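You operate a simulated robot arm through the tools that you are given. There is no shell and no other tool.

You run a simulated two-armed robot. Do the job below in one go: nothing can be reset, and whatever is moved stays where it is left.

Task
Set the last sieve on the stack and shake the mixed beads apart.
Fine: tip in all the beads from the clear mug and put the steel lid on before rocking; put the mug back.

It is judged by the outcome, as a careful person would: the job done as asked, and still so three seconds after it is handed in. It fails if anything else is knocked over, pushed out of place, dropped, spilled or broken. Lids that push on must go on centred and level and be pressed home; caps that screw on are set level and turned clockwise until they are tight.

Robot
Two 7-joint arms with two-finger parallel grippers on one trunk that stands fixed in place. Base frame: the origin is at the foot of the trunk, x ahead of it, y to its left, z up. Units: mm, degrees, N and s.
The left shoulder is at [169, 171, 1101], the right one opposite. With the tool pointing down near the work surface each hand reaches from about 460 to 960 mm from the base axis, measured 20 degrees to its own side. Payload 4.4 kg a hand.
Tool frame (each hand has its own): the origin (TCP) lies between the finger pads and is the grasp point; the fingertips stand 23 mm ahead of it; z points along the fingers, y is the line along which they close. The gripper opens to 94 mm. The fingers are 38 mm wide and 10 mm thick; the gripper's body (54 by 96 mm) begins 39 mm behind the TCP.
Orientation is that of the tool frame in the base frame, as [roll, pitch, yaw] about the fixed x, y, z axes, in that order (R = Rz(yaw) Ry(pitch) Rx(roll)). With the fingers straight down and closing along the base's y, the tool's x points along the base's -x, its y along +y and its z along -z.

Tools
- The arms move only by the tool nudge_tool. It takes "left_increments", "right_increments" or both (then of equal length, played together; a hand with none holds still); each is a list that holds one entry, the list of rows, each a list of 7 numbers: the turn, a rotation vector about the tool's x, y, z in rad, then the shift along the tool's x, y, z in mm, then the opening, from 0 (shut) to 1 (fully open). In form: [[[wx, wy, wz, x, y, z, hand], ...]]. A call has 1 to 20 rows; each row shifts and turns the commanded pose from where the row before left it, along the tool's axes as they then stand. A row lasts 0.2 s, in which the tool goes at most 50 mm and 8.6 degrees; a call with a longer step from one row to the next is refused whole, and so is a gripper value outside its range. Where a pose cannot be reached the arm comes as near as it can. A force on the tool above 40 N (or 10 N above the force at the start of the call, whichever is more), or a blocked arm, ends the call early, and 0.2 s more pass. Each finger travels about 72 mm/s and halts on what it meets, pressing with about 25 N; the grip force reading is that of the motor and also rises with nothing between the fingers. The clock runs only during rows and for 0.2 s after the last one: add rows that do not move to give the fingers time. The reply holds the time, the measured pose of the TCP, the force on the tool along the base axes, the opening and the grip force, in the units named above and with some noise, with the torque about the TCP (base axes, N m) and any sound that the robot's microphone picked up.
- Cameras (640 x 400 px; columns grow to the right, rows downward): "scene" is now at [304, -1.8, 1283.7]; the picture's right is [-0.02, -1.00, 0.00], its down [-0.07, 0.00, -1.00] and it looks along [1.00, -0.02, -0.07] (base axes); focal length 214 px, centre (320, 200). "left" rides on the left gripper at [86, -16, -75] in its tool frame; the picture's right is [0.18, 0.98, 0.00], its down [-0.58, 0.11, -0.81] and it looks along [-0.79, 0.15, 0.59] (tool axes); focal length 243 px, centre (320, 200). "right" rides on the right gripper at [86, 16, -75] in its tool frame; the picture's right is [-0.18, 0.98, 0.00], its down [-0.58, -0.11, -0.81] and it looks along [-0.79, -0.15, 0.59] (tool axes); focal length 243 px, centre (320, 200).
- grab_frame(camera): a new picture of that camera. No time passes.
- lift_body(by): slides the trunk up (or, below 0, down) by that many mm; the arms and the scene camera ride with it, the base frame stays. It gives what a move gives, with no picture.
- head_to(pan, tilt): turns the head with the scene camera to pan (to the left, within 80 degrees either way) and tilt (down, from -29 to 69), counted from straight ahead of the robot. It gives what a move gives.
- point_at(camera, pixels): for up to 12 pixels [column, row] of the newest picture of that camera ("zoom" is the newest enlarged one), the place [x, y, z] in the base frame of the surface seen there, good to about 3 mm. No time passes.
- inspect(camera, box): a new picture of the part [left, top, right, bottom] of that camera's present view, enlarged. No time passes.
- hand_in(): hands the job in; it is judged then, once.

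Open the grippers and draw the arms clear of the work before you hand the job in, unless the task says otherwise.

The tools are called after "Request:" as a command line: name --argument value ..., lists and objects as JSON in quotes. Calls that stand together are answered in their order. nudge_tool: Moves the arms, as the interface text tells. Its arguments: {"type":"object","properties":{"left_increments":{"type":"array","items":{"type":"array","items":{"type":"array","items":{"type":"number"}}}},"right_increments":{"type":"array","items":{"type":"array","items":{"type":"array","items":{"type":"number"}}}}},"required":[]} The other tools are called the same way: lift_body (by) slides the trunk up or down; head_to (pan, tilt) turns the head that bears the scene camera; grab_frame (camera) takes a picture; point_at (camera, pixels) gives the place of the surface under pixels of a picture; inspect (camera, box) takes an enlarged picture of a part of a camera's view; hand_in () hands the job in.

At the start:

```text
time_s: 0.0
left_ee_pos: [433.2, 152.5, 1376.5]
left_tcp_rot: [180.0, 0.0, -179.9]
left_wrist_force: [0.7, 0.2, -0.4]
left_ft_torque: [0.03, 0.01, -0.01]
left_finger_gap: 93.9
left_grip_force: 0.0
right_ee_pos: [422.8, -177.5, 1296.3]
right_tcp_rot: [180.0, 0.0, -179.9]
right_wrist_force: [0.2, -0.2, -0.4]
right_ft_torque: [-0.02, 0.04, -0.01]
right_finger_gap: 94.1
right_grip_force: 0.0
trunk travel left (down, up): [-118.0, 270.0]
head pan, tilt: [-1.2, 3.9]
```

scene: 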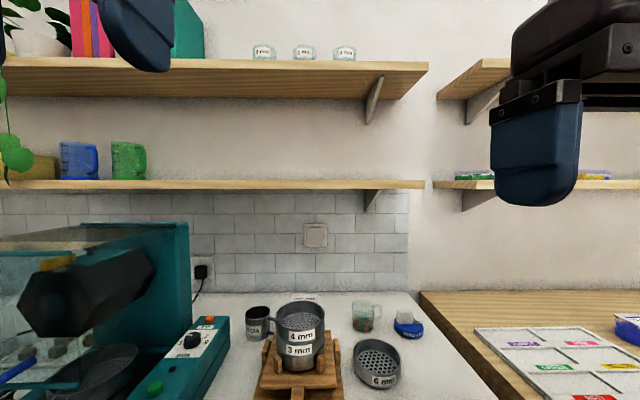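
right: 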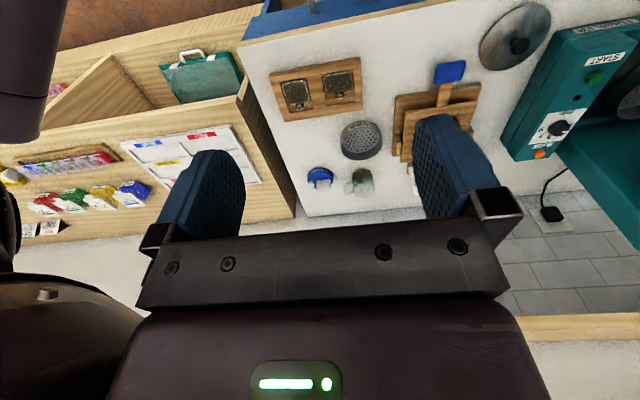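
left: 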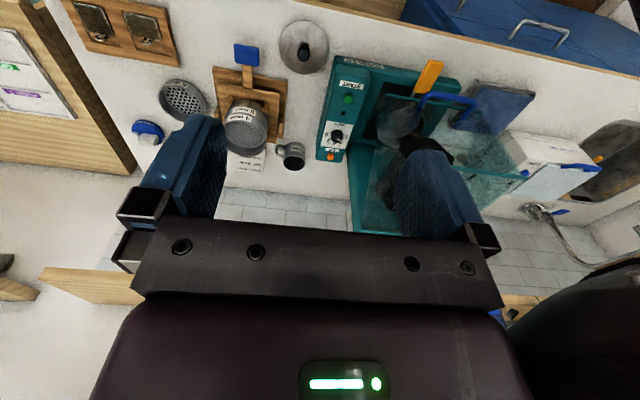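

The scene shows the sieve stack (300,335), the loose 6 mm sieve (377,362) and the mug with beads (366,315). I tilt the head down to look at the worktop.

Request:
head_to --pan 0 --tilt 45

```text
time_s: 1.1
left_ee_pos: [432.9, 152.0, 1376.1]
left_tcp_rot: [180.0, 0.0, -179.9]
left_wrist_force: [-0.5, -0.3, -0.5]
left_ft_torque: [-0.01, -0.01, 0.01]
left_finger_gap: 93.9
left_grip_force: 0.1
right_ee_pos: [423.3, -177.0, 1296.4]
right_tcp_rot: [180.0, 0.0, -179.8]
right_wrist_force: [0.2, -0.1, -0.1]
right_ft_torque: [-0.01, -0.02, 0.0]
right_finger_gap: 94.2
right_grip_force: 0.1
trunk travel left (down, up): [-118.0, 270.0]
head pan, tilt: [0.0, 45.0]
```

Head is now tilted; I take a fresh scene picture.

Request:
grab_frame --camera "scene"

```text
taken
```

scene: 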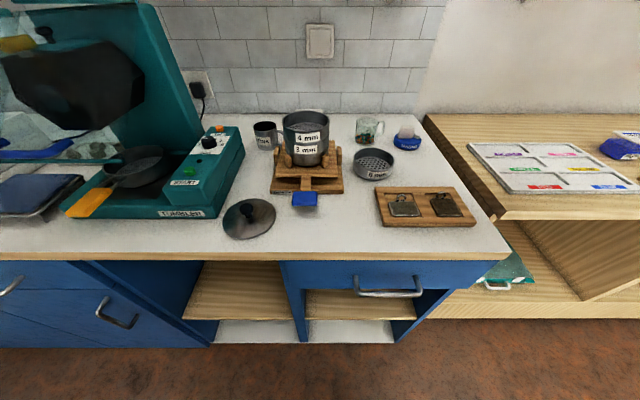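

The worktop is in view: stack at (305,140), rocker handle (305,199), lid at (250,217), 6 mm sieve (374,165), mug (368,130), grey mug (266,135), blue thing (406,138). I enlarge the parts.

Request:
inspect --camera "scene" --box '[220, 95, 350, 215]'

Request:
inspect --camera "scene" --box '[330, 100, 480, 240]'

Request:
point_at --camera "scene" --pixels '[[305, 125], [307, 160], [305, 199], [250, 212], [235, 225], [374, 162], [374, 180], [368, 122], [368, 140], [406, 138], [266, 130], [330, 220]]'

```text
3.33 times, centred on (285, 155) of scene
```

zoom: 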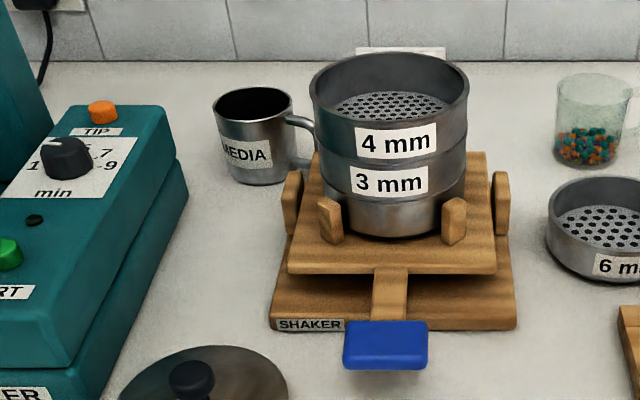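

```text
2.86 times, centred on (405, 170) of scene
```

zoom: 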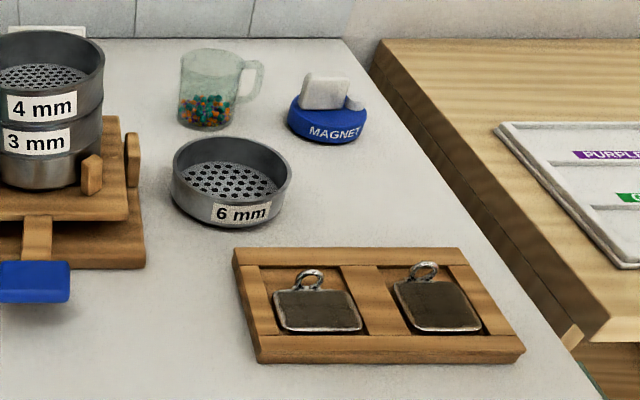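

```text
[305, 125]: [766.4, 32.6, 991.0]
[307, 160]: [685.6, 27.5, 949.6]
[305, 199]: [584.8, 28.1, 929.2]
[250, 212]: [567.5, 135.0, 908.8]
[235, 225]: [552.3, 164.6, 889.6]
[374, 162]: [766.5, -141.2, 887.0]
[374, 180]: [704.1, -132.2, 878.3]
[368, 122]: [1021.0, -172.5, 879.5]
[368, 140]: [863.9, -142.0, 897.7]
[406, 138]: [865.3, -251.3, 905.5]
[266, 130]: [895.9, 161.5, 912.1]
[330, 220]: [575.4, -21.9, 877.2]
```

I zoom more on the stack, lid, and note behind the stack to get geometry.

Request:
inspect --camera "scene" --box '[265, 98, 350, 152]'

Request:
inspect --camera "scene" --box '[210, 150, 350, 240]'

Request:
inspect --camera "left" --box '[200, 10, 350, 200]'

```text
7.41 times, centred on (308, 125) of scene
```

zoom: 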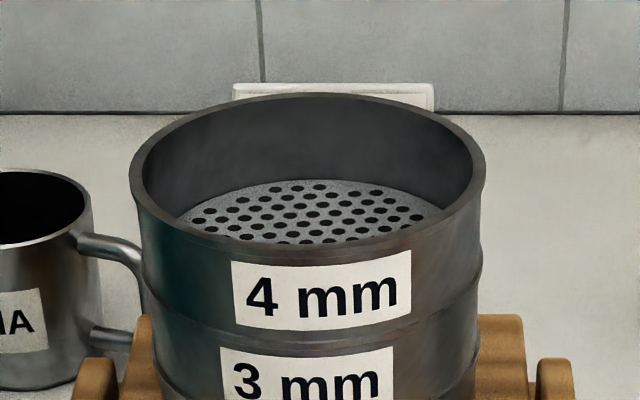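

```text
4.44 times, centred on (280, 195) of scene
```

zoom: 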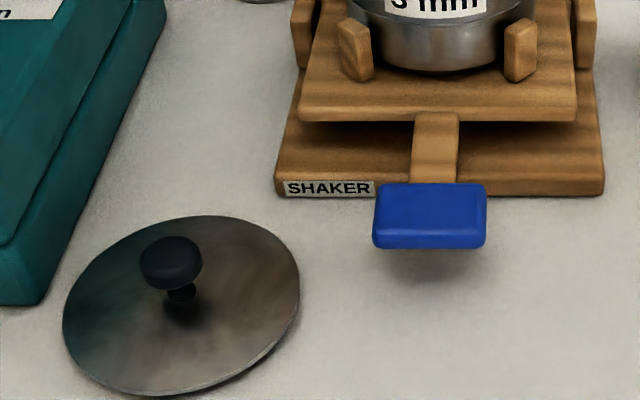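

```text
2.11 times, centred on (275, 105) of left
```

zoom: 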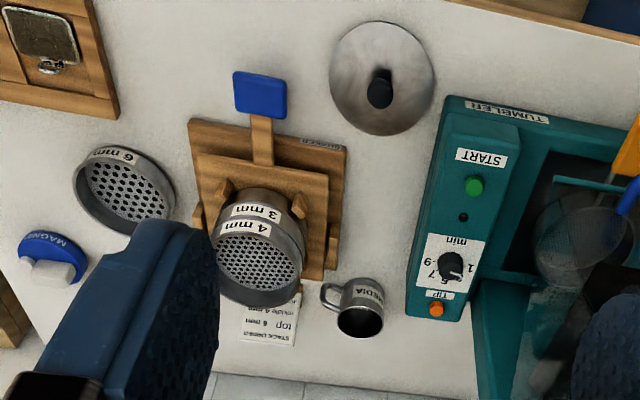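

The card behind the stack reads "top 6 mm, middle 4 mm". Now I measure the stack rim, sieve and lid from zooms.

Request:
inspect --camera "scene" --box '[265, 98, 345, 148]'

Request:
point_at --camera "zoom" --pixels '[[150, 190], [520, 190], [335, 97], [335, 265], [335, 230], [335, 320], [335, 385], [250, 110], [440, 115], [200, 250], [470, 250]]'

```text
8.00 times, centred on (305, 123) of scene
```

zoom: 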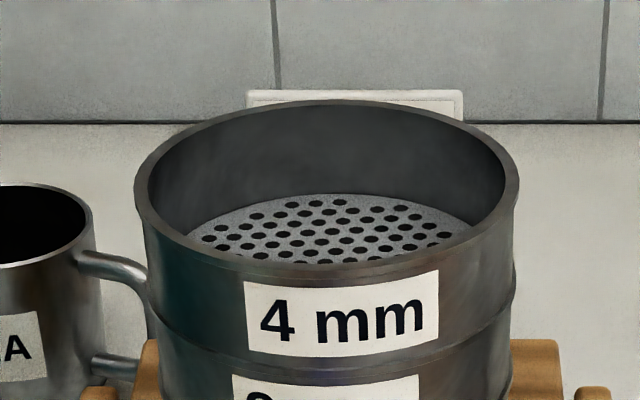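

```text
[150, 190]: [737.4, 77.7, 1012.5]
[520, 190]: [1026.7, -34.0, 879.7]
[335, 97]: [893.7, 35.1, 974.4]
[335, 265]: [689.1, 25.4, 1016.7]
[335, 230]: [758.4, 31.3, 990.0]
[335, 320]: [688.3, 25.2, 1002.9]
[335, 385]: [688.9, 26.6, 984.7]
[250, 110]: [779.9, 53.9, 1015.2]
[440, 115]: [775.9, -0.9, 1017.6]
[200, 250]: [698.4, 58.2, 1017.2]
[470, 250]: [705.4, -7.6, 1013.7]
```

Stack rim: z≈1016, centre ≈(739,26), radius ≈52. Next I measure the 6 mm sieve and the mug in enlarged views.

Request:
inspect --camera "scene" --box '[344, 140, 408, 180]'

Request:
point_at --camera "zoom" --pixels '[[300, 60], [300, 85], [90, 150], [115, 140], [500, 155], [485, 130], [300, 235], [330, 300], [330, 385], [100, 230], [300, 170], [480, 235]]'

Request:
inspect --camera "scene" --box '[346, 110, 426, 160]'

Request:
point_at --camera "zoom" --pixels '[[80, 120], [180, 75], [180, 120], [180, 200], [180, 240], [260, 230], [90, 240], [280, 120], [310, 130], [330, 170], [300, 200], [265, 130]]'

```text
10.00 times, centred on (376, 160) of scene
```

zoom: 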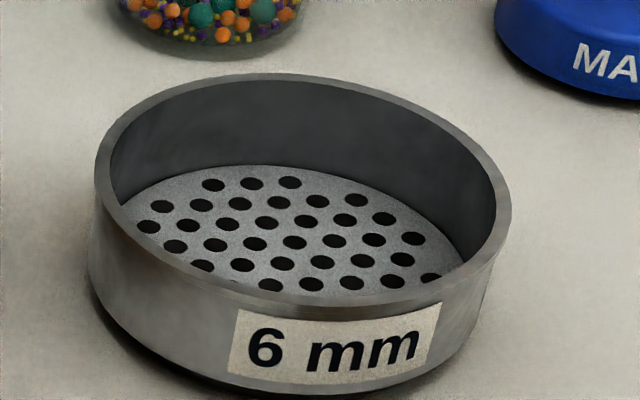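

```text
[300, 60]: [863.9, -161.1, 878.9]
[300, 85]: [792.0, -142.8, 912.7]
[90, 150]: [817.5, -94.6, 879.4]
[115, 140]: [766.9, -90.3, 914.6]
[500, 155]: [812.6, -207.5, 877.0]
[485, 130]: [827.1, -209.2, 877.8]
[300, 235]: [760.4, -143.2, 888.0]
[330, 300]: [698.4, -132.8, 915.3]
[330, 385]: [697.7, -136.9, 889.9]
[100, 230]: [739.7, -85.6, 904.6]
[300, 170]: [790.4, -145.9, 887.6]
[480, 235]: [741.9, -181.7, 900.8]
```

```text
8.00 times, centred on (386, 135) of scene
```

zoom: 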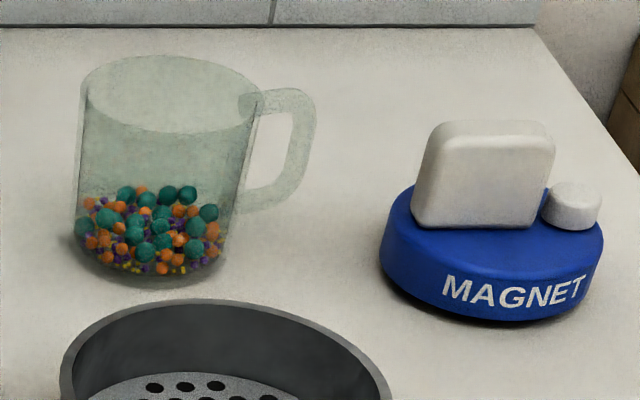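

```text
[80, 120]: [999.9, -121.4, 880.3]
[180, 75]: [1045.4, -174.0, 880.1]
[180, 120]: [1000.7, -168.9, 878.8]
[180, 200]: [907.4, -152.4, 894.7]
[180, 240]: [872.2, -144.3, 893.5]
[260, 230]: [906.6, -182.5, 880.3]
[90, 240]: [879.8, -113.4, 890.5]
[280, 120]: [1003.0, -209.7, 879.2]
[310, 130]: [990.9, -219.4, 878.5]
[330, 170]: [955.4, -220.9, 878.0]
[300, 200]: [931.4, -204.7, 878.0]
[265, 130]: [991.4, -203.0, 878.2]
```

The mug is clear (handle toward about -y), beads in it; the sieve rim is at z≈915 with 104 mm outside diameter, wider than the gripper, so I'll grip its wall. I move the right hand lower to get a closer camera view.

Request:
nudge_tool --right_increments '[[[0, 0, 0, -15.4, 5, 39.2, 1], [0, 0, 0, -15.4, 5, 39.2, 1], [0, 0, 0, -15.4, 5, 39.2, 1], [0, 0, 0, -15.4, 5, 39.2, 1], [0, 0, 0, -15.4, 5, 39.2, 1], [0, 0, 0, 0, 0, 0, 1]]]'

Request:
grab_frame --camera "right"

```text
time_s: 2.5
left_ee_pos: [432.2, 152.0, 1377.8]
left_tcp_rot: [180.0, 0.1, -179.9]
left_wrist_force: [-0.2, -0.1, -0.4]
left_ft_torque: [-0.02, -0.02, -0.03]
left_finger_gap: 93.6
left_grip_force: 0.1
right_ee_pos: [499.9, -152.3, 1100.4]
right_tcp_rot: [179.9, 0.2, 180.0]
right_wrist_force: [0.1, 0.4, 0.2]
right_ft_torque: [-0.02, -0.03, 0.0]
right_finger_gap: 94.1
right_grip_force: 0.0
trunk travel left (down, up): [-118.0, 270.0]
head pan, tilt: [0.0, 45.0]
```

```text
taken
```

right: 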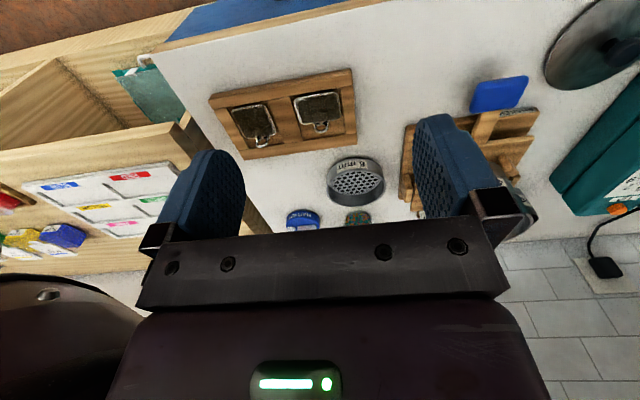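

The right camera shows the sieve at (355,180). I measure the sieve's outer wall and the stack's outer wall more densely in the scene zooms.

Request:
inspect --camera "scene" --box '[344, 140, 408, 180]'

Request:
point_at --camera "zoom" --pixels '[[96, 215], [110, 250], [130, 280], [160, 305], [200, 335], [250, 325], [300, 330], [350, 335], [400, 330], [440, 310], [470, 280], [490, 250]]'

Request:
inspect --camera "scene" --box '[265, 98, 345, 148]'

Request:
point_at --camera "zoom" --pixels '[[150, 230], [165, 260], [190, 275], [220, 290], [260, 300], [300, 310], [350, 310], [400, 300], [440, 295], [470, 280], [490, 260], [505, 235]]'

```text
10.00 times, centred on (376, 160) of scene
```

zoom: 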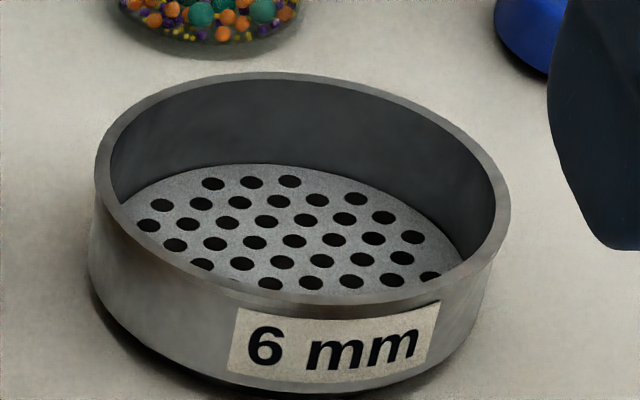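

```text
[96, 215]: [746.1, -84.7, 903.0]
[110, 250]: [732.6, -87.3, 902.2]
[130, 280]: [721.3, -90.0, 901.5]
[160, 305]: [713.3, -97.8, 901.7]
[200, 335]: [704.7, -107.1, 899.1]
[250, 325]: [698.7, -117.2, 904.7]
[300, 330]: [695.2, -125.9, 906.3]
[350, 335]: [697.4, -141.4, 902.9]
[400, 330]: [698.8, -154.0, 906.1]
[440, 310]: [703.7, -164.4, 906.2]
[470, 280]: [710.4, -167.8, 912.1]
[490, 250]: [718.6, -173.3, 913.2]
```

```text
8.00 times, centred on (305, 123) of scene
```

zoom: 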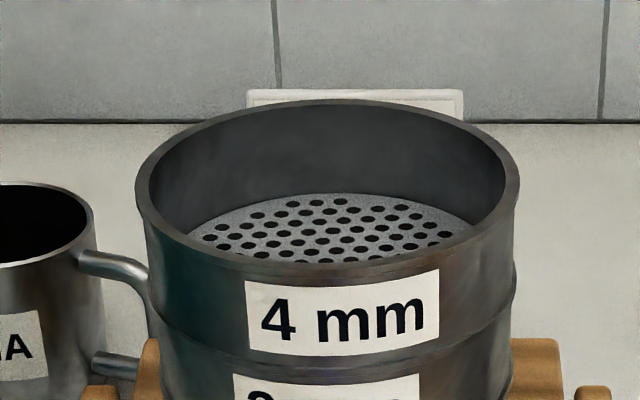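

```text
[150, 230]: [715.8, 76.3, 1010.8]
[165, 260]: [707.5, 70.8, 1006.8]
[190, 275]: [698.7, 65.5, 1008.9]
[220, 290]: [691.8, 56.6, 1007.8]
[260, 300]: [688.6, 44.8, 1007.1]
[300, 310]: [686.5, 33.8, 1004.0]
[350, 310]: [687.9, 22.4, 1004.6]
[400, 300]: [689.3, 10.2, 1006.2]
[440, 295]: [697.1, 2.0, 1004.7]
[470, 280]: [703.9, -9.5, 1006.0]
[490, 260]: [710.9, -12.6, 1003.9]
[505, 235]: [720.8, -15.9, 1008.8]
```

Fitting circles: sieve centre ≈(745,-134), r≈50; stack centre ≈(736,30.5), r≈50. I bring the right hand above the sieve's right wall at (745,-182.5), z≈1000, with the gripper half open.

Request:
nudge_tool --right_increments '[[[0, 0, 0, -40.8, -5, 16.7, 1], [0, 0, 0, -40.8, -5, 16.7, 1], [0, 0, 0, -40.8, -5, 16.7, 0.8], [0, 0, 0, -40.8, -5, 16.7, 0.6], [0, 0, 0, -40.8, -5, 16.7, 0.5], [0, 0, 0, -41, -5.2, 16.7, 0.5], [0, 0, 0, 0, 0, 0, 0.5]]]'

Request:
grab_frame --camera "right"

Request:
inspect --camera "scene" --box '[320, 80, 480, 180]'

```text
time_s: 4.1
left_ee_pos: [432.8, 151.7, 1376.4]
left_tcp_rot: [-179.9, 0.1, -180.0]
left_wrist_force: [0.0, -0.5, 0.6]
left_ft_torque: [0.0, -0.02, 0.0]
left_finger_gap: 93.9
left_grip_force: 0.1
right_ee_pos: [745.7, -180.7, 999.6]
right_tcp_rot: [179.9, 0.0, -180.0]
right_wrist_force: [0.3, 0.4, 0.4]
right_ft_torque: [0.04, 0.03, 0.03]
right_finger_gap: 47.1
right_grip_force: 0.1
trunk travel left (down, up): [-118.0, 270.0]
head pan, tilt: [0.0, 45.0]
```

```text
taken
```

right: 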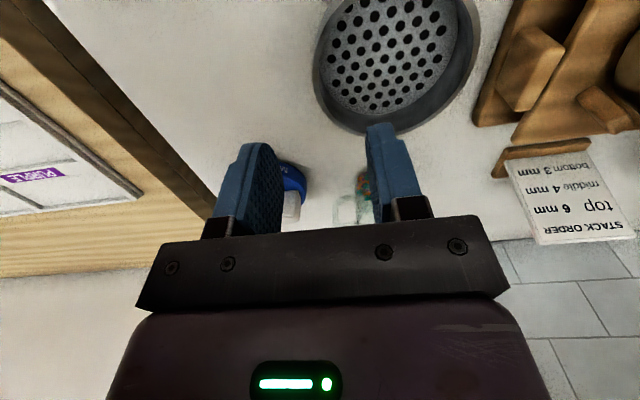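

```text
4.00 times, centred on (400, 130) of scene
```

zoom: 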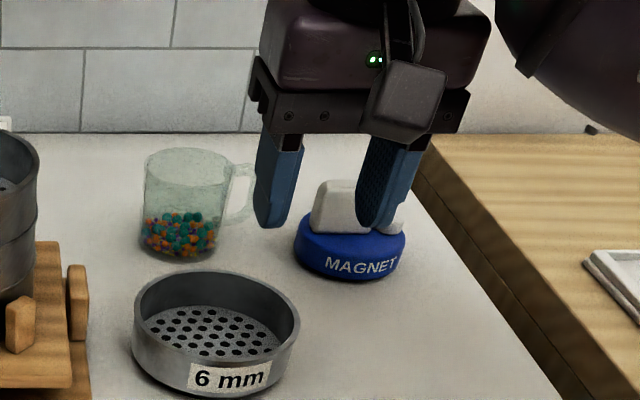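

The hand is at (745.7,-180.7,999.6); I measure the sieve rim (pixels around (315,80)-(475,40)) from the right camera for a second opinion on its centre.

Request:
point_at --camera "right" --pixels '[[317, 70], [318, 95], [330, 115], [350, 128], [415, 128], [440, 112], [462, 80], [472, 45], [470, 20], [322, 45], [335, 20], [390, 70]]'

Request:
inspect --camera "right" --box '[300, 0, 492, 140]'

```text
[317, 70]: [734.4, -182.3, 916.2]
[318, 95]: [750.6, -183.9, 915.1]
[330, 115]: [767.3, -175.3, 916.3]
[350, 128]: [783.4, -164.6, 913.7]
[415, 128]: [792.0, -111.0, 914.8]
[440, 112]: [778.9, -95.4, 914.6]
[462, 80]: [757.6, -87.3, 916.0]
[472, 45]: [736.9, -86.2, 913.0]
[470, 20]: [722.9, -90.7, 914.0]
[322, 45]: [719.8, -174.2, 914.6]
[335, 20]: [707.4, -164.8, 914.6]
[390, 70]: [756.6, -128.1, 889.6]
```

```text
2.86 times, centred on (396, 70) of right
```

zoom: 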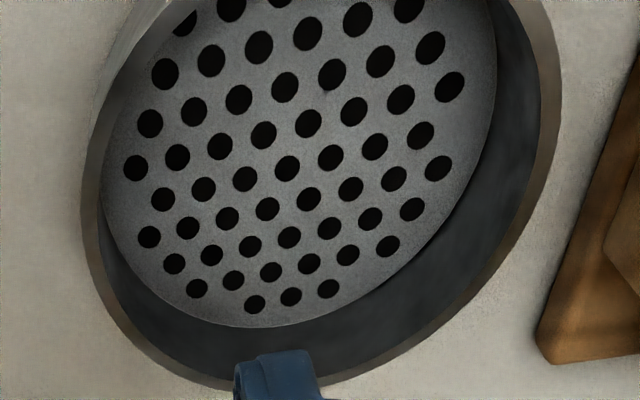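

Rim fit from the right camera: centre (745.5,-135), rim z≈915, r≈49, mesh ≈889. I go down so the tips straddle the right wall at y≈-183.5 with TCP z≈917.

Request:
nudge_tool --right_increments '[[[0, 0, 0, 0, -2.8, 20, 0.5], [0, 0, 0, 0, 0, 20, 0.5], [0, 0, 0, 0, 0, 20, 0.5], [0, 0, 0, 0, 0, 12, 0.5], [0, 0, 0, 0, 0, 10.5, 0.5], [0, 0, 0, 0, 0, 0, 0.5]]]'

Request:
inspect --camera "scene" --box '[330, 100, 440, 190]'

Request:
grab_frame --camera "right"

```text
time_s: 5.5
left_ee_pos: [432.4, 151.8, 1376.5]
left_tcp_rot: [-180.0, -0.1, -179.8]
left_wrist_force: [0.4, -0.5, -0.2]
left_ft_torque: [-0.05, 0.0, 0.0]
left_finger_gap: 94.2
left_grip_force: 0.0
right_ee_pos: [745.8, -184.3, 916.0]
right_tcp_rot: [-180.0, 0.0, -179.9]
right_wrist_force: [0.4, 0.6, 0.7]
right_ft_torque: [-0.03, -0.02, 0.02]
right_finger_gap: 47.0
right_grip_force: 0.0
trunk travel left (down, up): [-118.0, 270.0]
head pan, tilt: [0.0, 45.0]
```

```text
4.44 times, centred on (385, 145) of scene
```

zoom: 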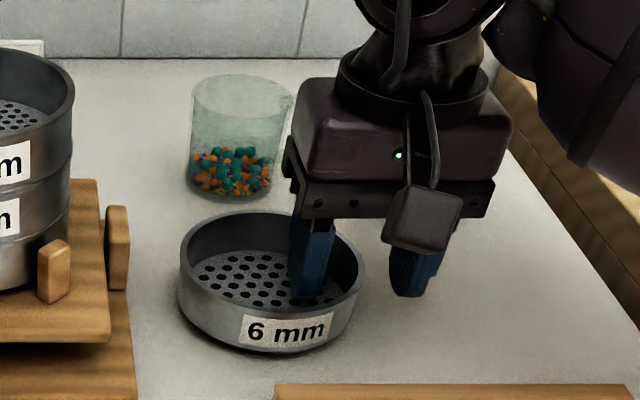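

```text
taken
```

right: 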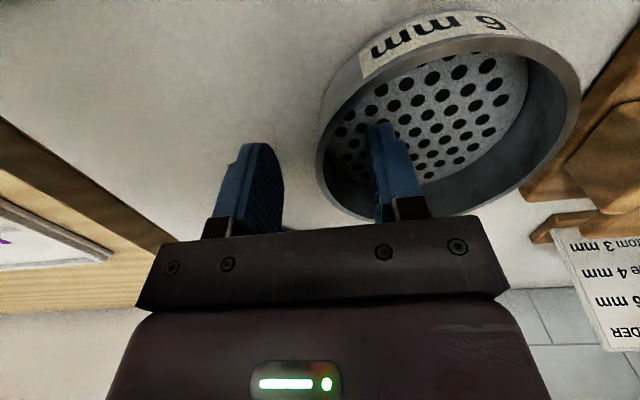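

Fingers straddle the right wall as wanted. I close the grip and wait.

Request:
nudge_tool --right_increments '[[[0, 0, 0, 0, 0, 0, 0.2], [0, 0, 0, 0, 0, 0, 0], [0, 0, 0, 0, 0, 0, 0], [0, 0, 0, 0, 0, 0, 0], [0, 0, 0, 0, 0, 0, 0]]]'

Request:
inspect --camera "scene" --box '[330, 100, 440, 190]'

```text
time_s: 6.7
left_ee_pos: [433.4, 150.8, 1377.8]
left_tcp_rot: [180.0, 0.0, -180.0]
left_wrist_force: [-0.2, -0.7, 0.9]
left_ft_torque: [-0.01, -0.01, 0.01]
left_finger_gap: 93.9
left_grip_force: 0.1
right_ee_pos: [745.3, -183.5, 916.9]
right_tcp_rot: [-180.0, 0.0, -179.9]
right_wrist_force: [0.2, -0.3, -0.1]
right_ft_torque: [-0.06, -0.01, 0.0]
right_finger_gap: 8.5
right_grip_force: 24.9
trunk travel left (down, up): [-118.0, 270.0]
head pan, tilt: [0.0, 45.0]
```

```text
4.44 times, centred on (385, 145) of scene
```

zoom: 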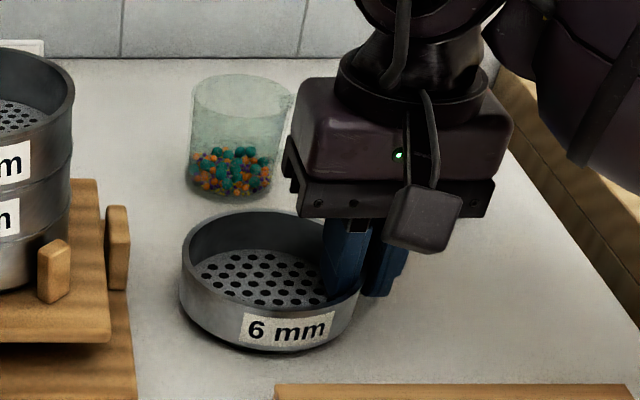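

Gap 8.5 mm with 24.9 N: the wall is held. I lift 60 mm slowly and check.

Request:
nudge_tool --right_increments '[[[0, 0, 0, 0, 0, -4, 0], [0, 0, 0, 0, 0, -8, 0], [0, 0, 0, 0, 0, -16, 0], [0, 0, 0, 0, 0, -16, 0], [0, 0, 0, 0, 0, -16, 0], [0, 0, 0, 0, 0, 0, 0]]]'

Request:
inspect --camera "scene" --box '[330, 90, 440, 180]'

Request:
grab_frame --camera "right"

```text
time_s: 8.1
left_ee_pos: [434.2, 151.7, 1376.6]
left_tcp_rot: [179.9, 0.0, -179.9]
left_wrist_force: [0.3, -0.3, 0.1]
left_ft_torque: [0.02, 0.0, 0.01]
left_finger_gap: 94.0
left_grip_force: 0.0
right_ee_pos: [745.6, -185.5, 975.8]
right_tcp_rot: [180.0, -0.1, -179.9]
right_wrist_force: [-0.3, 0.0, -1.4]
right_ft_torque: [-0.02, -0.02, -0.05]
right_finger_gap: 8.1
right_grip_force: 25.1
trunk travel left (down, up): [-118.0, 270.0]
head pan, tilt: [0.0, 45.0]
```

```text
4.44 times, centred on (385, 135) of scene
```

zoom: 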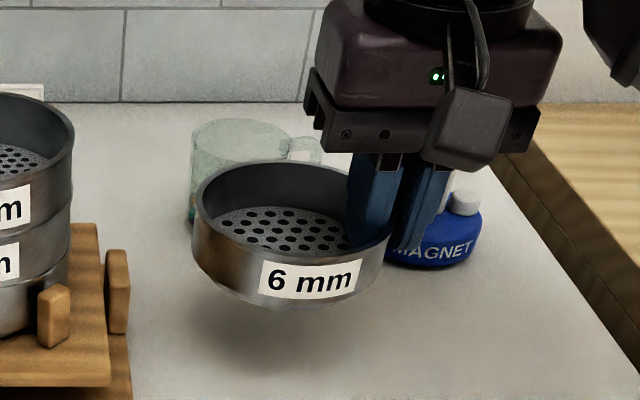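

```text
taken
```

right: 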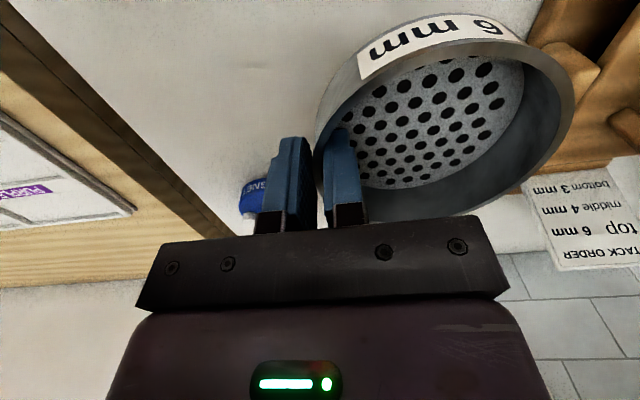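

The sieve is held level (weight ≈1.4 N). I raise it to z≈1085 and then carry it over the stack.

Request:
nudge_tool --right_increments '[[[0, 0, 0, 0, 0, -20, 0], [0, 0, 0, 0, 0, -30, 0], [0, 0, 0, 0, 0, -30, 0], [0, 0, 0, 0, 0, -29, 0], [0, 0, 0, 1, 15, 0, 0], [0, 0, 0, 2, 30, 0, 0], [0, 0, 0, 2, 35, 0, 0], [0, 0, 0, 2, 35, 0, 0], [0, 0, 0, 2, 30, 0, 0], [0, 0, 0, 0.7, 20.5, 0, 0], [0, 0, 0, 0, 0, 0, 0], [0, 0, 0, 0, 0, 0, 0]]]'

Request:
inspect --camera "scene" --box '[257, 80, 353, 155]'

Request:
grab_frame --camera "right"

```text
time_s: 10.7
left_ee_pos: [432.8, 151.7, 1376.9]
left_tcp_rot: [180.0, -0.1, -179.9]
left_wrist_force: [0.4, 0.2, 0.1]
left_ft_torque: [0.02, 0.0, -0.02]
left_finger_gap: 93.9
left_grip_force: 0.0
right_ee_pos: [736.2, -18.9, 1085.7]
right_tcp_rot: [179.9, 0.0, -179.9]
right_wrist_force: [-0.1, 0.2, -0.5]
right_ft_torque: [-0.03, 0.03, -0.03]
right_finger_gap: 8.3
right_grip_force: 25.2
trunk travel left (down, up): [-118.0, 270.0]
head pan, tilt: [0.0, 45.0]
```

```text
5.33 times, centred on (305, 118) of scene
```

zoom: 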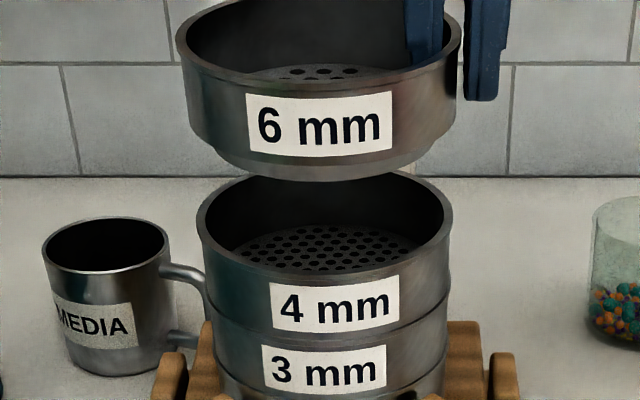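

```text
taken
```

right: 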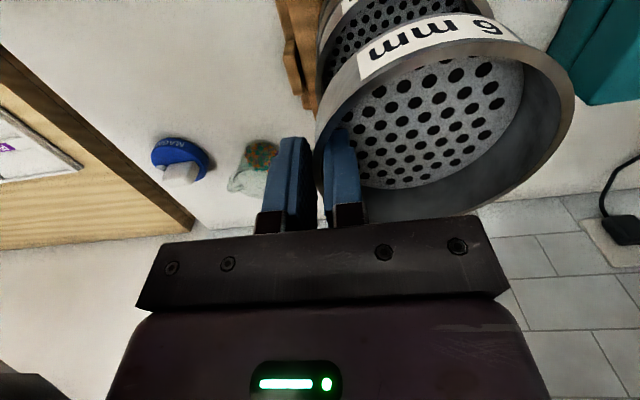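

The 6 mm sieve hangs above the stack. I sample outer-wall points of both to compare their centres.

Request:
point_at --camera "zoom" --pixels '[[195, 90], [215, 115], [240, 140], [290, 155], [340, 155], [390, 140], [425, 115], [445, 90], [190, 60], [330, 90], [330, 120], [453, 70]]'

Request:
point_at --camera "zoom" --pixels '[[208, 240], [220, 260], [240, 275], [265, 290], [300, 300], [340, 300], [380, 290], [410, 275], [430, 260], [443, 240], [211, 270], [440, 270]]'

Request:
point_at --camera "right" --pixels '[[317, 175], [320, 110], [335, 80], [360, 50], [570, 80], [568, 110], [550, 150], [520, 185], [480, 210], [420, 221], [540, 55], [430, 120]]'

```text
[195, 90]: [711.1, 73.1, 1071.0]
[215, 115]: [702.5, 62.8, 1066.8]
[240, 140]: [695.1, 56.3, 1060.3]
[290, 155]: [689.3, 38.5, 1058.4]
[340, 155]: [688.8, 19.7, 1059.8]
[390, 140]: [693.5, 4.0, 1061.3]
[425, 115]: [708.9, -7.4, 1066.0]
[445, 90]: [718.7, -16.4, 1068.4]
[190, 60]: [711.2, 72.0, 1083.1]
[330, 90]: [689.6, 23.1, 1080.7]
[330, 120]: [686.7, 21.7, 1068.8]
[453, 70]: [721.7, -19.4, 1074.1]
```

```text
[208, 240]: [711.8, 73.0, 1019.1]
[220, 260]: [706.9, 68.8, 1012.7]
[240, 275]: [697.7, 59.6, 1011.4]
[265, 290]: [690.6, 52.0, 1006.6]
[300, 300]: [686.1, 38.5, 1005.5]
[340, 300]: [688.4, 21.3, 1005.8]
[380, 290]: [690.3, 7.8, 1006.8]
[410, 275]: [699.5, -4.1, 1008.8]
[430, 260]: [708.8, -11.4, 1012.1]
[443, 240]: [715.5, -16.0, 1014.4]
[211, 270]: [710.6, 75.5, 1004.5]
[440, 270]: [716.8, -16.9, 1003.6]
```

```text
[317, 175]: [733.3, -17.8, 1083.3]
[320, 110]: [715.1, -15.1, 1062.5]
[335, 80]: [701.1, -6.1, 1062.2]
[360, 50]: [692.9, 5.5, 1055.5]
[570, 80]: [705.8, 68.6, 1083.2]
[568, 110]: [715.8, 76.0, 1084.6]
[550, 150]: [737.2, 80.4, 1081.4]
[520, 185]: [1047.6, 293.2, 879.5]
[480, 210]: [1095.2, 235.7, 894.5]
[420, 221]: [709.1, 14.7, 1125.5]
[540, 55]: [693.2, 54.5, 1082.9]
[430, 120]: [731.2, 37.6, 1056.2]
```

Both centres agree within ~1-2 mm. I zoom closer on the gap for a finer comparison.

Request:
inspect --camera "scene" --box '[273, 78, 337, 118]'

Request:
inspect --camera "scene" --box '[273, 105, 337, 145]'

```text
10.00 times, centred on (305, 98) of scene
```

zoom: 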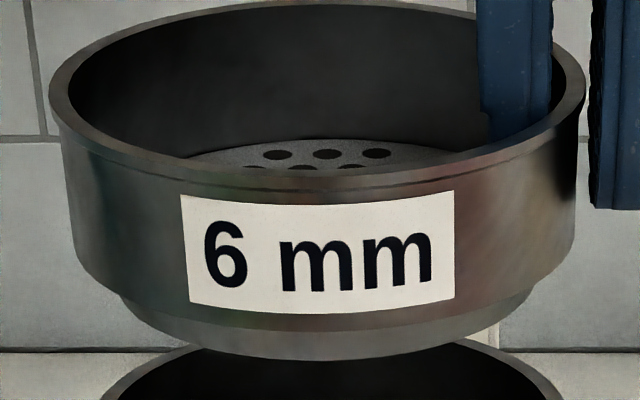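

```text
10.00 times, centred on (305, 125) of scene
```

zoom: 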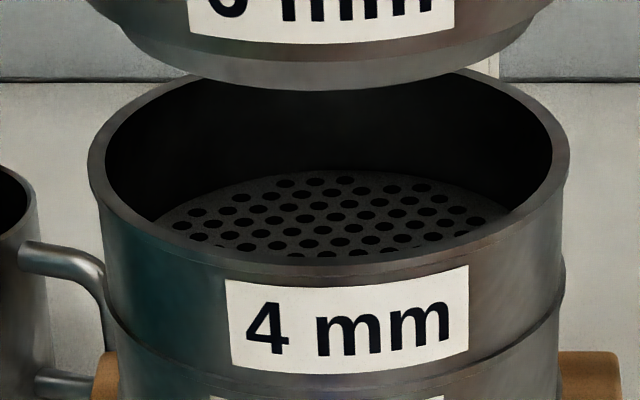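

The 6 mm rim centre reads about 1.2 mm too far right (-y) of the stack's. I shift +1.2 mm in y and lower to just above the rim.

Request:
nudge_tool --right_increments '[[[0, 0, 0, 0, 1.2, 6, 0], [0, 0, 0, 0, 0, 8, 0], [0, 0, 0, 0, 0, 8, 0], [0, 0, 0, 0, 0, 4, 0], [0, 0, 0, 0, 0, 0, 0], [0, 0, 0, 0, 0, 0, 0]]]'

Request:
inspect --camera "scene" --box '[273, 95, 337, 135]'

Request:
grab_frame --camera "right"

```text
time_s: 12.1
left_ee_pos: [433.2, 151.2, 1377.0]
left_tcp_rot: [-180.0, 0.0, -179.9]
left_wrist_force: [-1.0, -0.9, 0.2]
left_ft_torque: [0.0, 0.0, 0.0]
left_finger_gap: 94.1
left_grip_force: 0.1
right_ee_pos: [737.0, -18.7, 1058.8]
right_tcp_rot: [180.0, -0.1, -180.0]
right_wrist_force: [0.4, -0.9, -1.0]
right_ft_torque: [-0.02, 0.03, 0.02]
right_finger_gap: 8.6
right_grip_force: 25.0
trunk travel left (down, up): [-118.0, 270.0]
head pan, tilt: [0.0, 45.0]
```

```text
10.00 times, centred on (305, 115) of scene
```

zoom: 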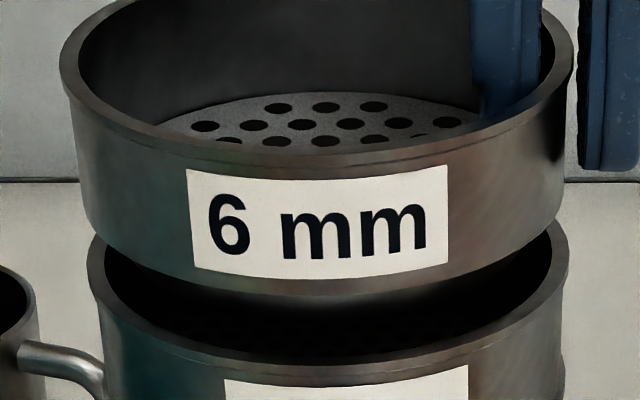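

```text
taken
```

right: 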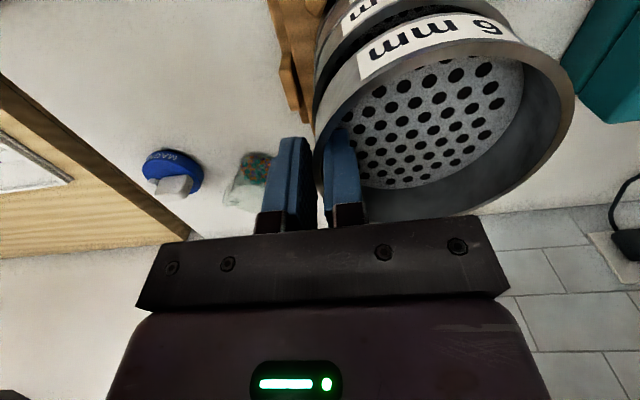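

Alignment in y is now within 0.5 mm. I lower slowly in 1.5 mm steps, watching the force.

Request:
nudge_tool --right_increments '[[[0, 0, 0, 0, 0, 1.5, 0], [0, 0, 0, 0, 0, 1.5, 0], [0, 0, 0, 0, 0, 1.5, 0], [0, 0, 0, 0, 0, 0, 0]]]'

Request:
inspect --camera "scene" --box '[273, 95, 337, 135]'

```text
time_s: 13.1
left_ee_pos: [432.8, 151.2, 1375.2]
left_tcp_rot: [-179.9, -0.1, -179.9]
left_wrist_force: [0.1, 0.2, -0.3]
left_ft_torque: [-0.03, 0.03, -0.03]
left_finger_gap: 93.9
left_grip_force: 0.0
right_ee_pos: [736.8, -17.6, 1055.0]
right_tcp_rot: [-180.0, -0.1, -179.9]
right_wrist_force: [-0.5, -0.4, 0.1]
right_ft_torque: [-0.02, 0.02, 0.0]
right_finger_gap: 8.4
right_grip_force: 25.2
trunk travel left (down, up): [-118.0, 270.0]
head pan, tilt: [0.0, 45.0]
```

```text
10.00 times, centred on (305, 115) of scene
```

zoom: 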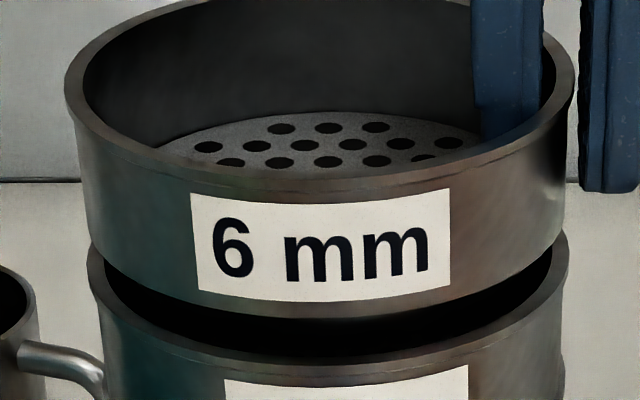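

No contact yet; by the picture, the body edge (row 318) is still ≈12 mm above its seat (row 375). I continue down in 1 mm steps.

Request:
nudge_tool --right_increments '[[[0, 0, 0, 0, 0, 1, 0], [0, 0, 0, 0, 0, 1, 0], [0, 0, 0, 0, 0, 1, 0], [0, 0, 0, 0, 0, 1, 0], [0, 0, 0, 0, 0, 1, 0], [0, 0, 0, 0, 0, 0, 0]]]'

Request:
inspect --camera "scene" --box '[273, 95, 337, 135]'

```text
time_s: 14.5
left_ee_pos: [434.5, 152.1, 1377.4]
left_tcp_rot: [179.9, 0.0, -180.0]
left_wrist_force: [-0.7, -0.5, 0.9]
left_ft_torque: [0.01, -0.01, 0.01]
left_finger_gap: 93.7
left_grip_force: 0.1
right_ee_pos: [736.6, -16.7, 1050.3]
right_tcp_rot: [180.0, 0.0, -179.9]
right_wrist_force: [0.3, 0.6, -1.1]
right_ft_torque: [-0.04, -0.01, 0.0]
right_finger_gap: 8.5
right_grip_force: 25.4
trunk travel left (down, up): [-118.0, 270.0]
head pan, tilt: [0.0, 45.0]
```

```text
10.00 times, centred on (305, 115) of scene
```

zoom: 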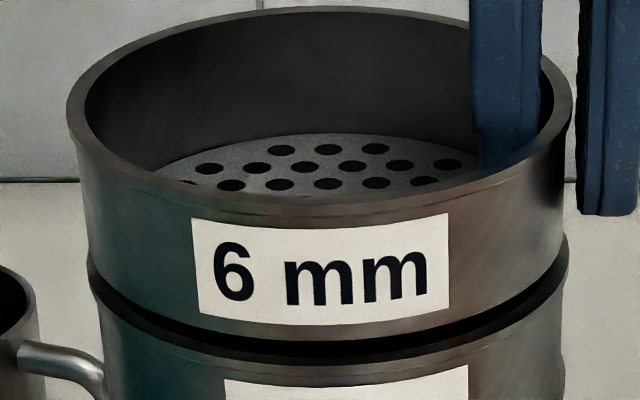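

Still no contact force, gap ≈7 mm. I continue downward.

Request:
nudge_tool --right_increments '[[[0, 0, 0, 0, 0, 1, 0], [0, 0, 0, 0, 0, 1, 0], [0, 0, 0, 0, 0, 1, 0], [0, 0, 0, 0, 0, 1, 0], [0, 0, 0, 0, 0, 0, 0]]]'

Request:
inspect --camera "scene" --box '[273, 95, 337, 135]'

```text
time_s: 15.7
left_ee_pos: [433.3, 152.6, 1376.3]
left_tcp_rot: [179.9, 0.0, -179.8]
left_wrist_force: [-0.2, 0.6, 0.6]
left_ft_torque: [-0.01, -0.01, 0.03]
left_finger_gap: 94.0
left_grip_force: 0.1
right_ee_pos: [735.3, -18.8, 1047.1]
right_tcp_rot: [180.0, 0.1, -180.0]
right_wrist_force: [-0.2, -0.3, 1.3]
right_ft_torque: [0.0, 0.07, 0.06]
right_finger_gap: 8.5
right_grip_force: 25.1
trunk travel left (down, up): [-118.0, 270.0]
head pan, tilt: [0.0, 45.0]
```

```text
10.00 times, centred on (305, 115) of scene
```

zoom: 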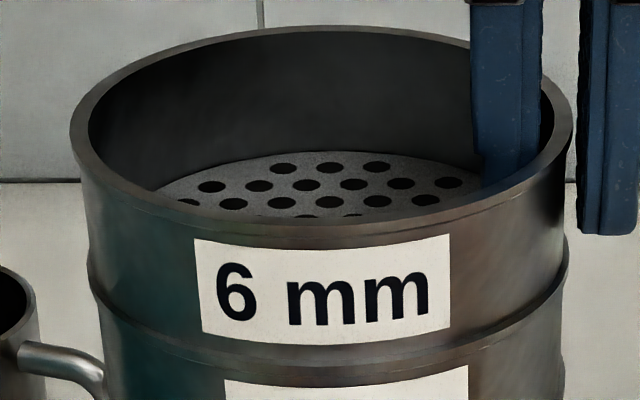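

The body edge now meets the 4 mm rim all along. I press 2 mm further gently to make sure it is seated.

Request:
nudge_tool --right_increments '[[[0, 0, 0, 0, 0, 0.7, 0], [0, 0, 0, 0, 0, 0.7, 0], [0, 0, 0, 0, 0, 0.7, 0], [0, 0, 0, 0, 0, 0, 0]]]'

Request:
inspect --camera "scene" --box '[273, 95, 337, 135]'

```text
time_s: 16.7
left_ee_pos: [432.2, 151.3, 1376.5]
left_tcp_rot: [-180.0, 0.0, -180.0]
left_wrist_force: [0.5, 0.3, -0.3]
left_ft_torque: [-0.01, 0.0, -0.02]
left_finger_gap: 94.1
left_grip_force: 0.0
right_ee_pos: [735.8, -16.5, 1046.4]
right_tcp_rot: [179.9, 0.0, -179.9]
right_wrist_force: [1.7, -1.6, 10.0]
right_ft_torque: [0.1, -0.25, -0.03]
right_finger_gap: 8.4
right_grip_force: 24.7
trunk travel left (down, up): [-118.0, 270.0]
head pan, tilt: [0.0, 45.0]
```

```text
10.00 times, centred on (305, 115) of scene
```

zoom: 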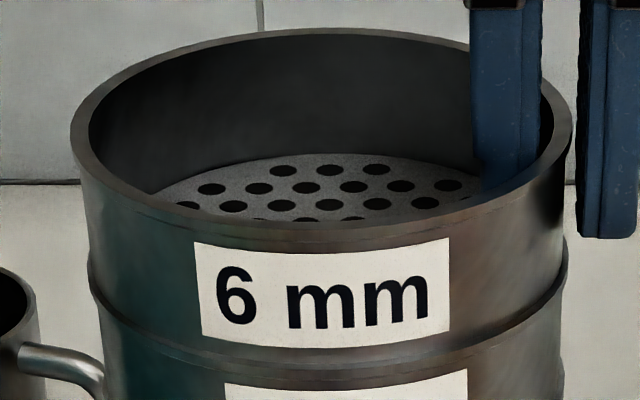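

Force rose to 10 N upward: seated. I ease 1.5 mm of command, open to half, and withdraw straight up.

Request:
nudge_tool --right_increments '[[[0, 0, 0, 0, 0, -1.5, 0], [0, 0, 0, 0, 0, 0, 0.15], [0, 0, 0, 0, 0, 0, 0.4], [0, 0, 0, 0, 0, 0, 0.5], [0, 0, 0, 0, 0, 0, 0.5], [0, 0, 0, 0, 0, -15, 0.5], [0, 0, 0, 0, 0, -30, 0.5], [0, 0, 0, 0, 0, -40, 0.5], [0, 0, 0, 0, -20, -20, 0.5], [0, 0, 0, 10, -45, 0, 0.5], [0, 0, 0, 10, -45, 0, 0.5], [0, 0, 0, 10, -45, 0, 0.5]]]'

Request:
inspect --camera "scene" --box '[257, 90, 353, 215]'

Request:
grab_frame --camera "right"

```text
time_s: 19.3
left_ee_pos: [432.9, 150.2, 1377.1]
left_tcp_rot: [179.9, -0.1, -179.9]
left_wrist_force: [-0.2, 0.2, 1.4]
left_ft_torque: [0.0, 0.06, 0.04]
left_finger_gap: 94.0
left_grip_force: 0.2
right_ee_pos: [706.0, -173.4, 1152.1]
right_tcp_rot: [179.9, 0.0, -179.8]
right_wrist_force: [-0.8, 0.4, 0.6]
right_ft_torque: [0.04, -0.02, -0.01]
right_finger_gap: 47.2
right_grip_force: 0.1
trunk travel left (down, up): [-118.0, 270.0]
head pan, tilt: [0.0, 45.0]
```

```text
3.20 times, centred on (305, 152) of scene
```

zoom: 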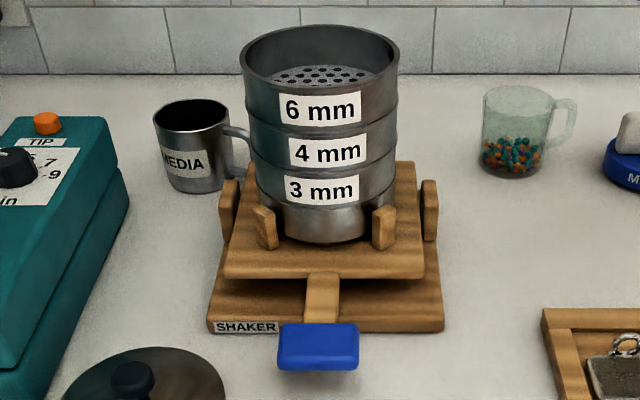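

```text
taken
```

right: 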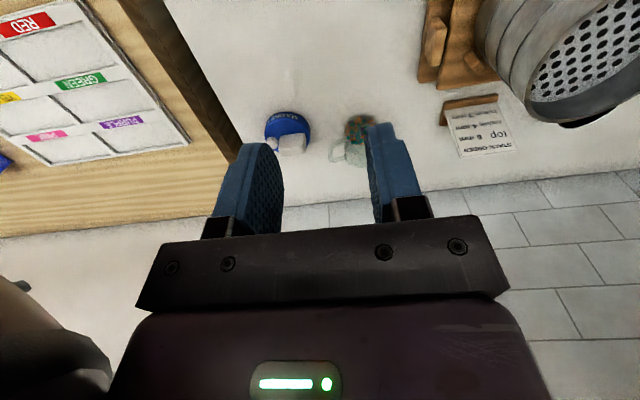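

The 6 mm sieve is seated on top. Now the mug: I move the right hand closer, to about (795,-150,1075), and look at it from the wrist camera and scene.

Request:
nudge_tool --right_increments '[[[0, 0, 0, -30, 8, 25, 0.7], [0, 0, 0, -30, 8, 25, 0.9], [0, 0, 0, -29, 8, 27, 1], [0, 0, 0, 0, 0, 0, 1]]]'

Request:
grab_frame --camera "right"

Request:
inspect --camera "right" --box '[240, 40, 440, 200]'

Request:
inspect --camera "scene" --box '[345, 110, 409, 150]'

```text
time_s: 20.3
left_ee_pos: [433.2, 151.9, 1375.8]
left_tcp_rot: [179.9, 0.0, -179.9]
left_wrist_force: [-1.3, 0.1, -1.0]
left_ft_torque: [-0.03, -0.01, 0.01]
left_finger_gap: 94.0
left_grip_force: 0.1
right_ee_pos: [794.3, -147.3, 1074.8]
right_tcp_rot: [180.0, 0.1, -179.8]
right_wrist_force: [-0.6, -0.2, 0.4]
right_ft_torque: [0.01, 0.0, 0.0]
right_finger_gap: 94.1
right_grip_force: 0.0
trunk travel left (down, up): [-118.0, 270.0]
head pan, tilt: [0.0, 45.0]
```

```text
taken
```

right: 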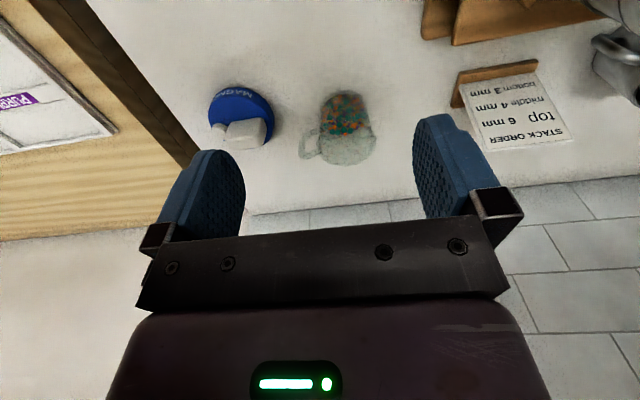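

```text
2.50 times, centred on (340, 120) of right
```

zoom: 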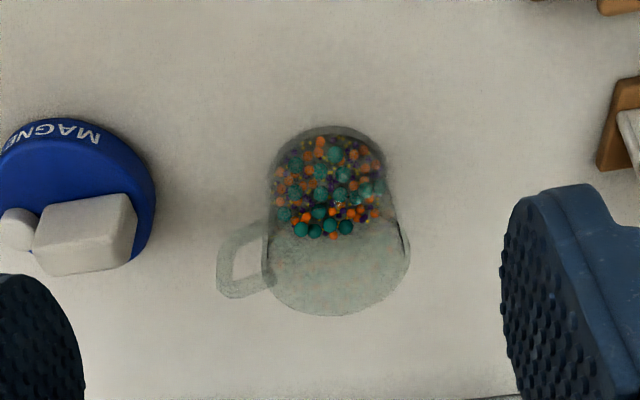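

```text
10.00 times, centred on (377, 130) of scene
```

zoom: 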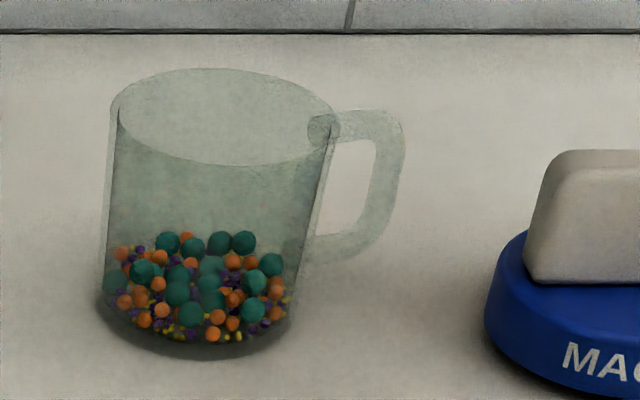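

I locate the mug's base by sampling the table right around its base edge, plus the handle, in both zooms.

Request:
point_at --camera "right" --pixels '[[344, 88.5], [318.5, 112], [369.5, 111], [325, 97], [361, 95], [321, 130], [302, 146], [305, 158], [376, 138], [345, 110]]'

Request:
point_at --camera "zoom" --pixels '[[200, 360], [95, 300], [300, 320], [130, 338], [270, 345], [200, 320], [120, 290], [280, 290], [375, 180], [350, 245], [325, 125], [545, 180]]'

```text
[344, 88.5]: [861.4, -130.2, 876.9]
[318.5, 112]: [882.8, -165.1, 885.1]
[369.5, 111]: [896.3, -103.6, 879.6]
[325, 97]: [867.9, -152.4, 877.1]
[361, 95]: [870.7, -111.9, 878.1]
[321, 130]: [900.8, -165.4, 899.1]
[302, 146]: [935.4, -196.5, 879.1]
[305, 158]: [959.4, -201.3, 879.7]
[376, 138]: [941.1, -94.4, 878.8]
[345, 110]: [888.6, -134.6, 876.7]
```

```text
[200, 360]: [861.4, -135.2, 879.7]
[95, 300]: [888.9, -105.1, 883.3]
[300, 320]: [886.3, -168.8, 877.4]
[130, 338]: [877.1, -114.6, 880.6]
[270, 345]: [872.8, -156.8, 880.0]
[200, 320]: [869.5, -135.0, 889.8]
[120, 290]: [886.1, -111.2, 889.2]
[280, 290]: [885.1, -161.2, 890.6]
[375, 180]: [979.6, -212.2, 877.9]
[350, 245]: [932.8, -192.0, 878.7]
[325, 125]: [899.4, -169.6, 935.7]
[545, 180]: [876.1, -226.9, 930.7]
```

The mug centre is ≈(895,-135.5), r≈32, rim z≈937, handle pointing at about -80°. I'll grasp it from above across x (clear of the handle); first I turn the wrist 90° counter-clockwise in the air.

Request:
nudge_tool --right_increments '[[[0, 0, -0.1428, 0, 0, 0, 1], [0, 0, -0.1428, 0, 0, 0, 1], [0, 0, -0.1428, 0, 0, 0, 1], [0, 0, -0.1428, 0, 0, 0, 1], [0, 0, -0.1428, 0, 0, 0, 1], [0, 0, -0.1428, 0, 0, 0, 1], [0, 0, -0.1428, 0, 0, 0, 1], [0, 0, -0.1428, 0, 0, 0, 1], [0, 0, -0.1428, 0, 0, 0, 1], [0, 0, -0.1428, 0, 0, 0, 1], [0, 0, -0.1428, 0, 0, 0, 1], [0, 0, 0, 0, 0, 0, 1]]]'

```text
time_s: 22.9
left_ee_pos: [432.9, 151.2, 1376.5]
left_tcp_rot: [179.9, 0.1, -179.9]
left_wrist_force: [0.4, 0.0, 0.8]
left_ft_torque: [0.05, 0.01, -0.05]
left_finger_gap: 94.0
left_grip_force: 0.1
right_ee_pos: [784.5, -165.9, 1069.1]
right_tcp_rot: [179.9, 0.0, -139.2]
right_wrist_force: [-0.3, -0.6, -0.7]
right_ft_torque: [0.03, 0.02, -0.03]
right_finger_gap: 93.7
right_grip_force: 0.1
right hand out of reach, approached as far as the arm can: row 6, 7, 8, 9, 10, 11
trunk travel left (down, up): [-118.0, 270.0]
head pan, tilt: [0.0, 45.0]
```

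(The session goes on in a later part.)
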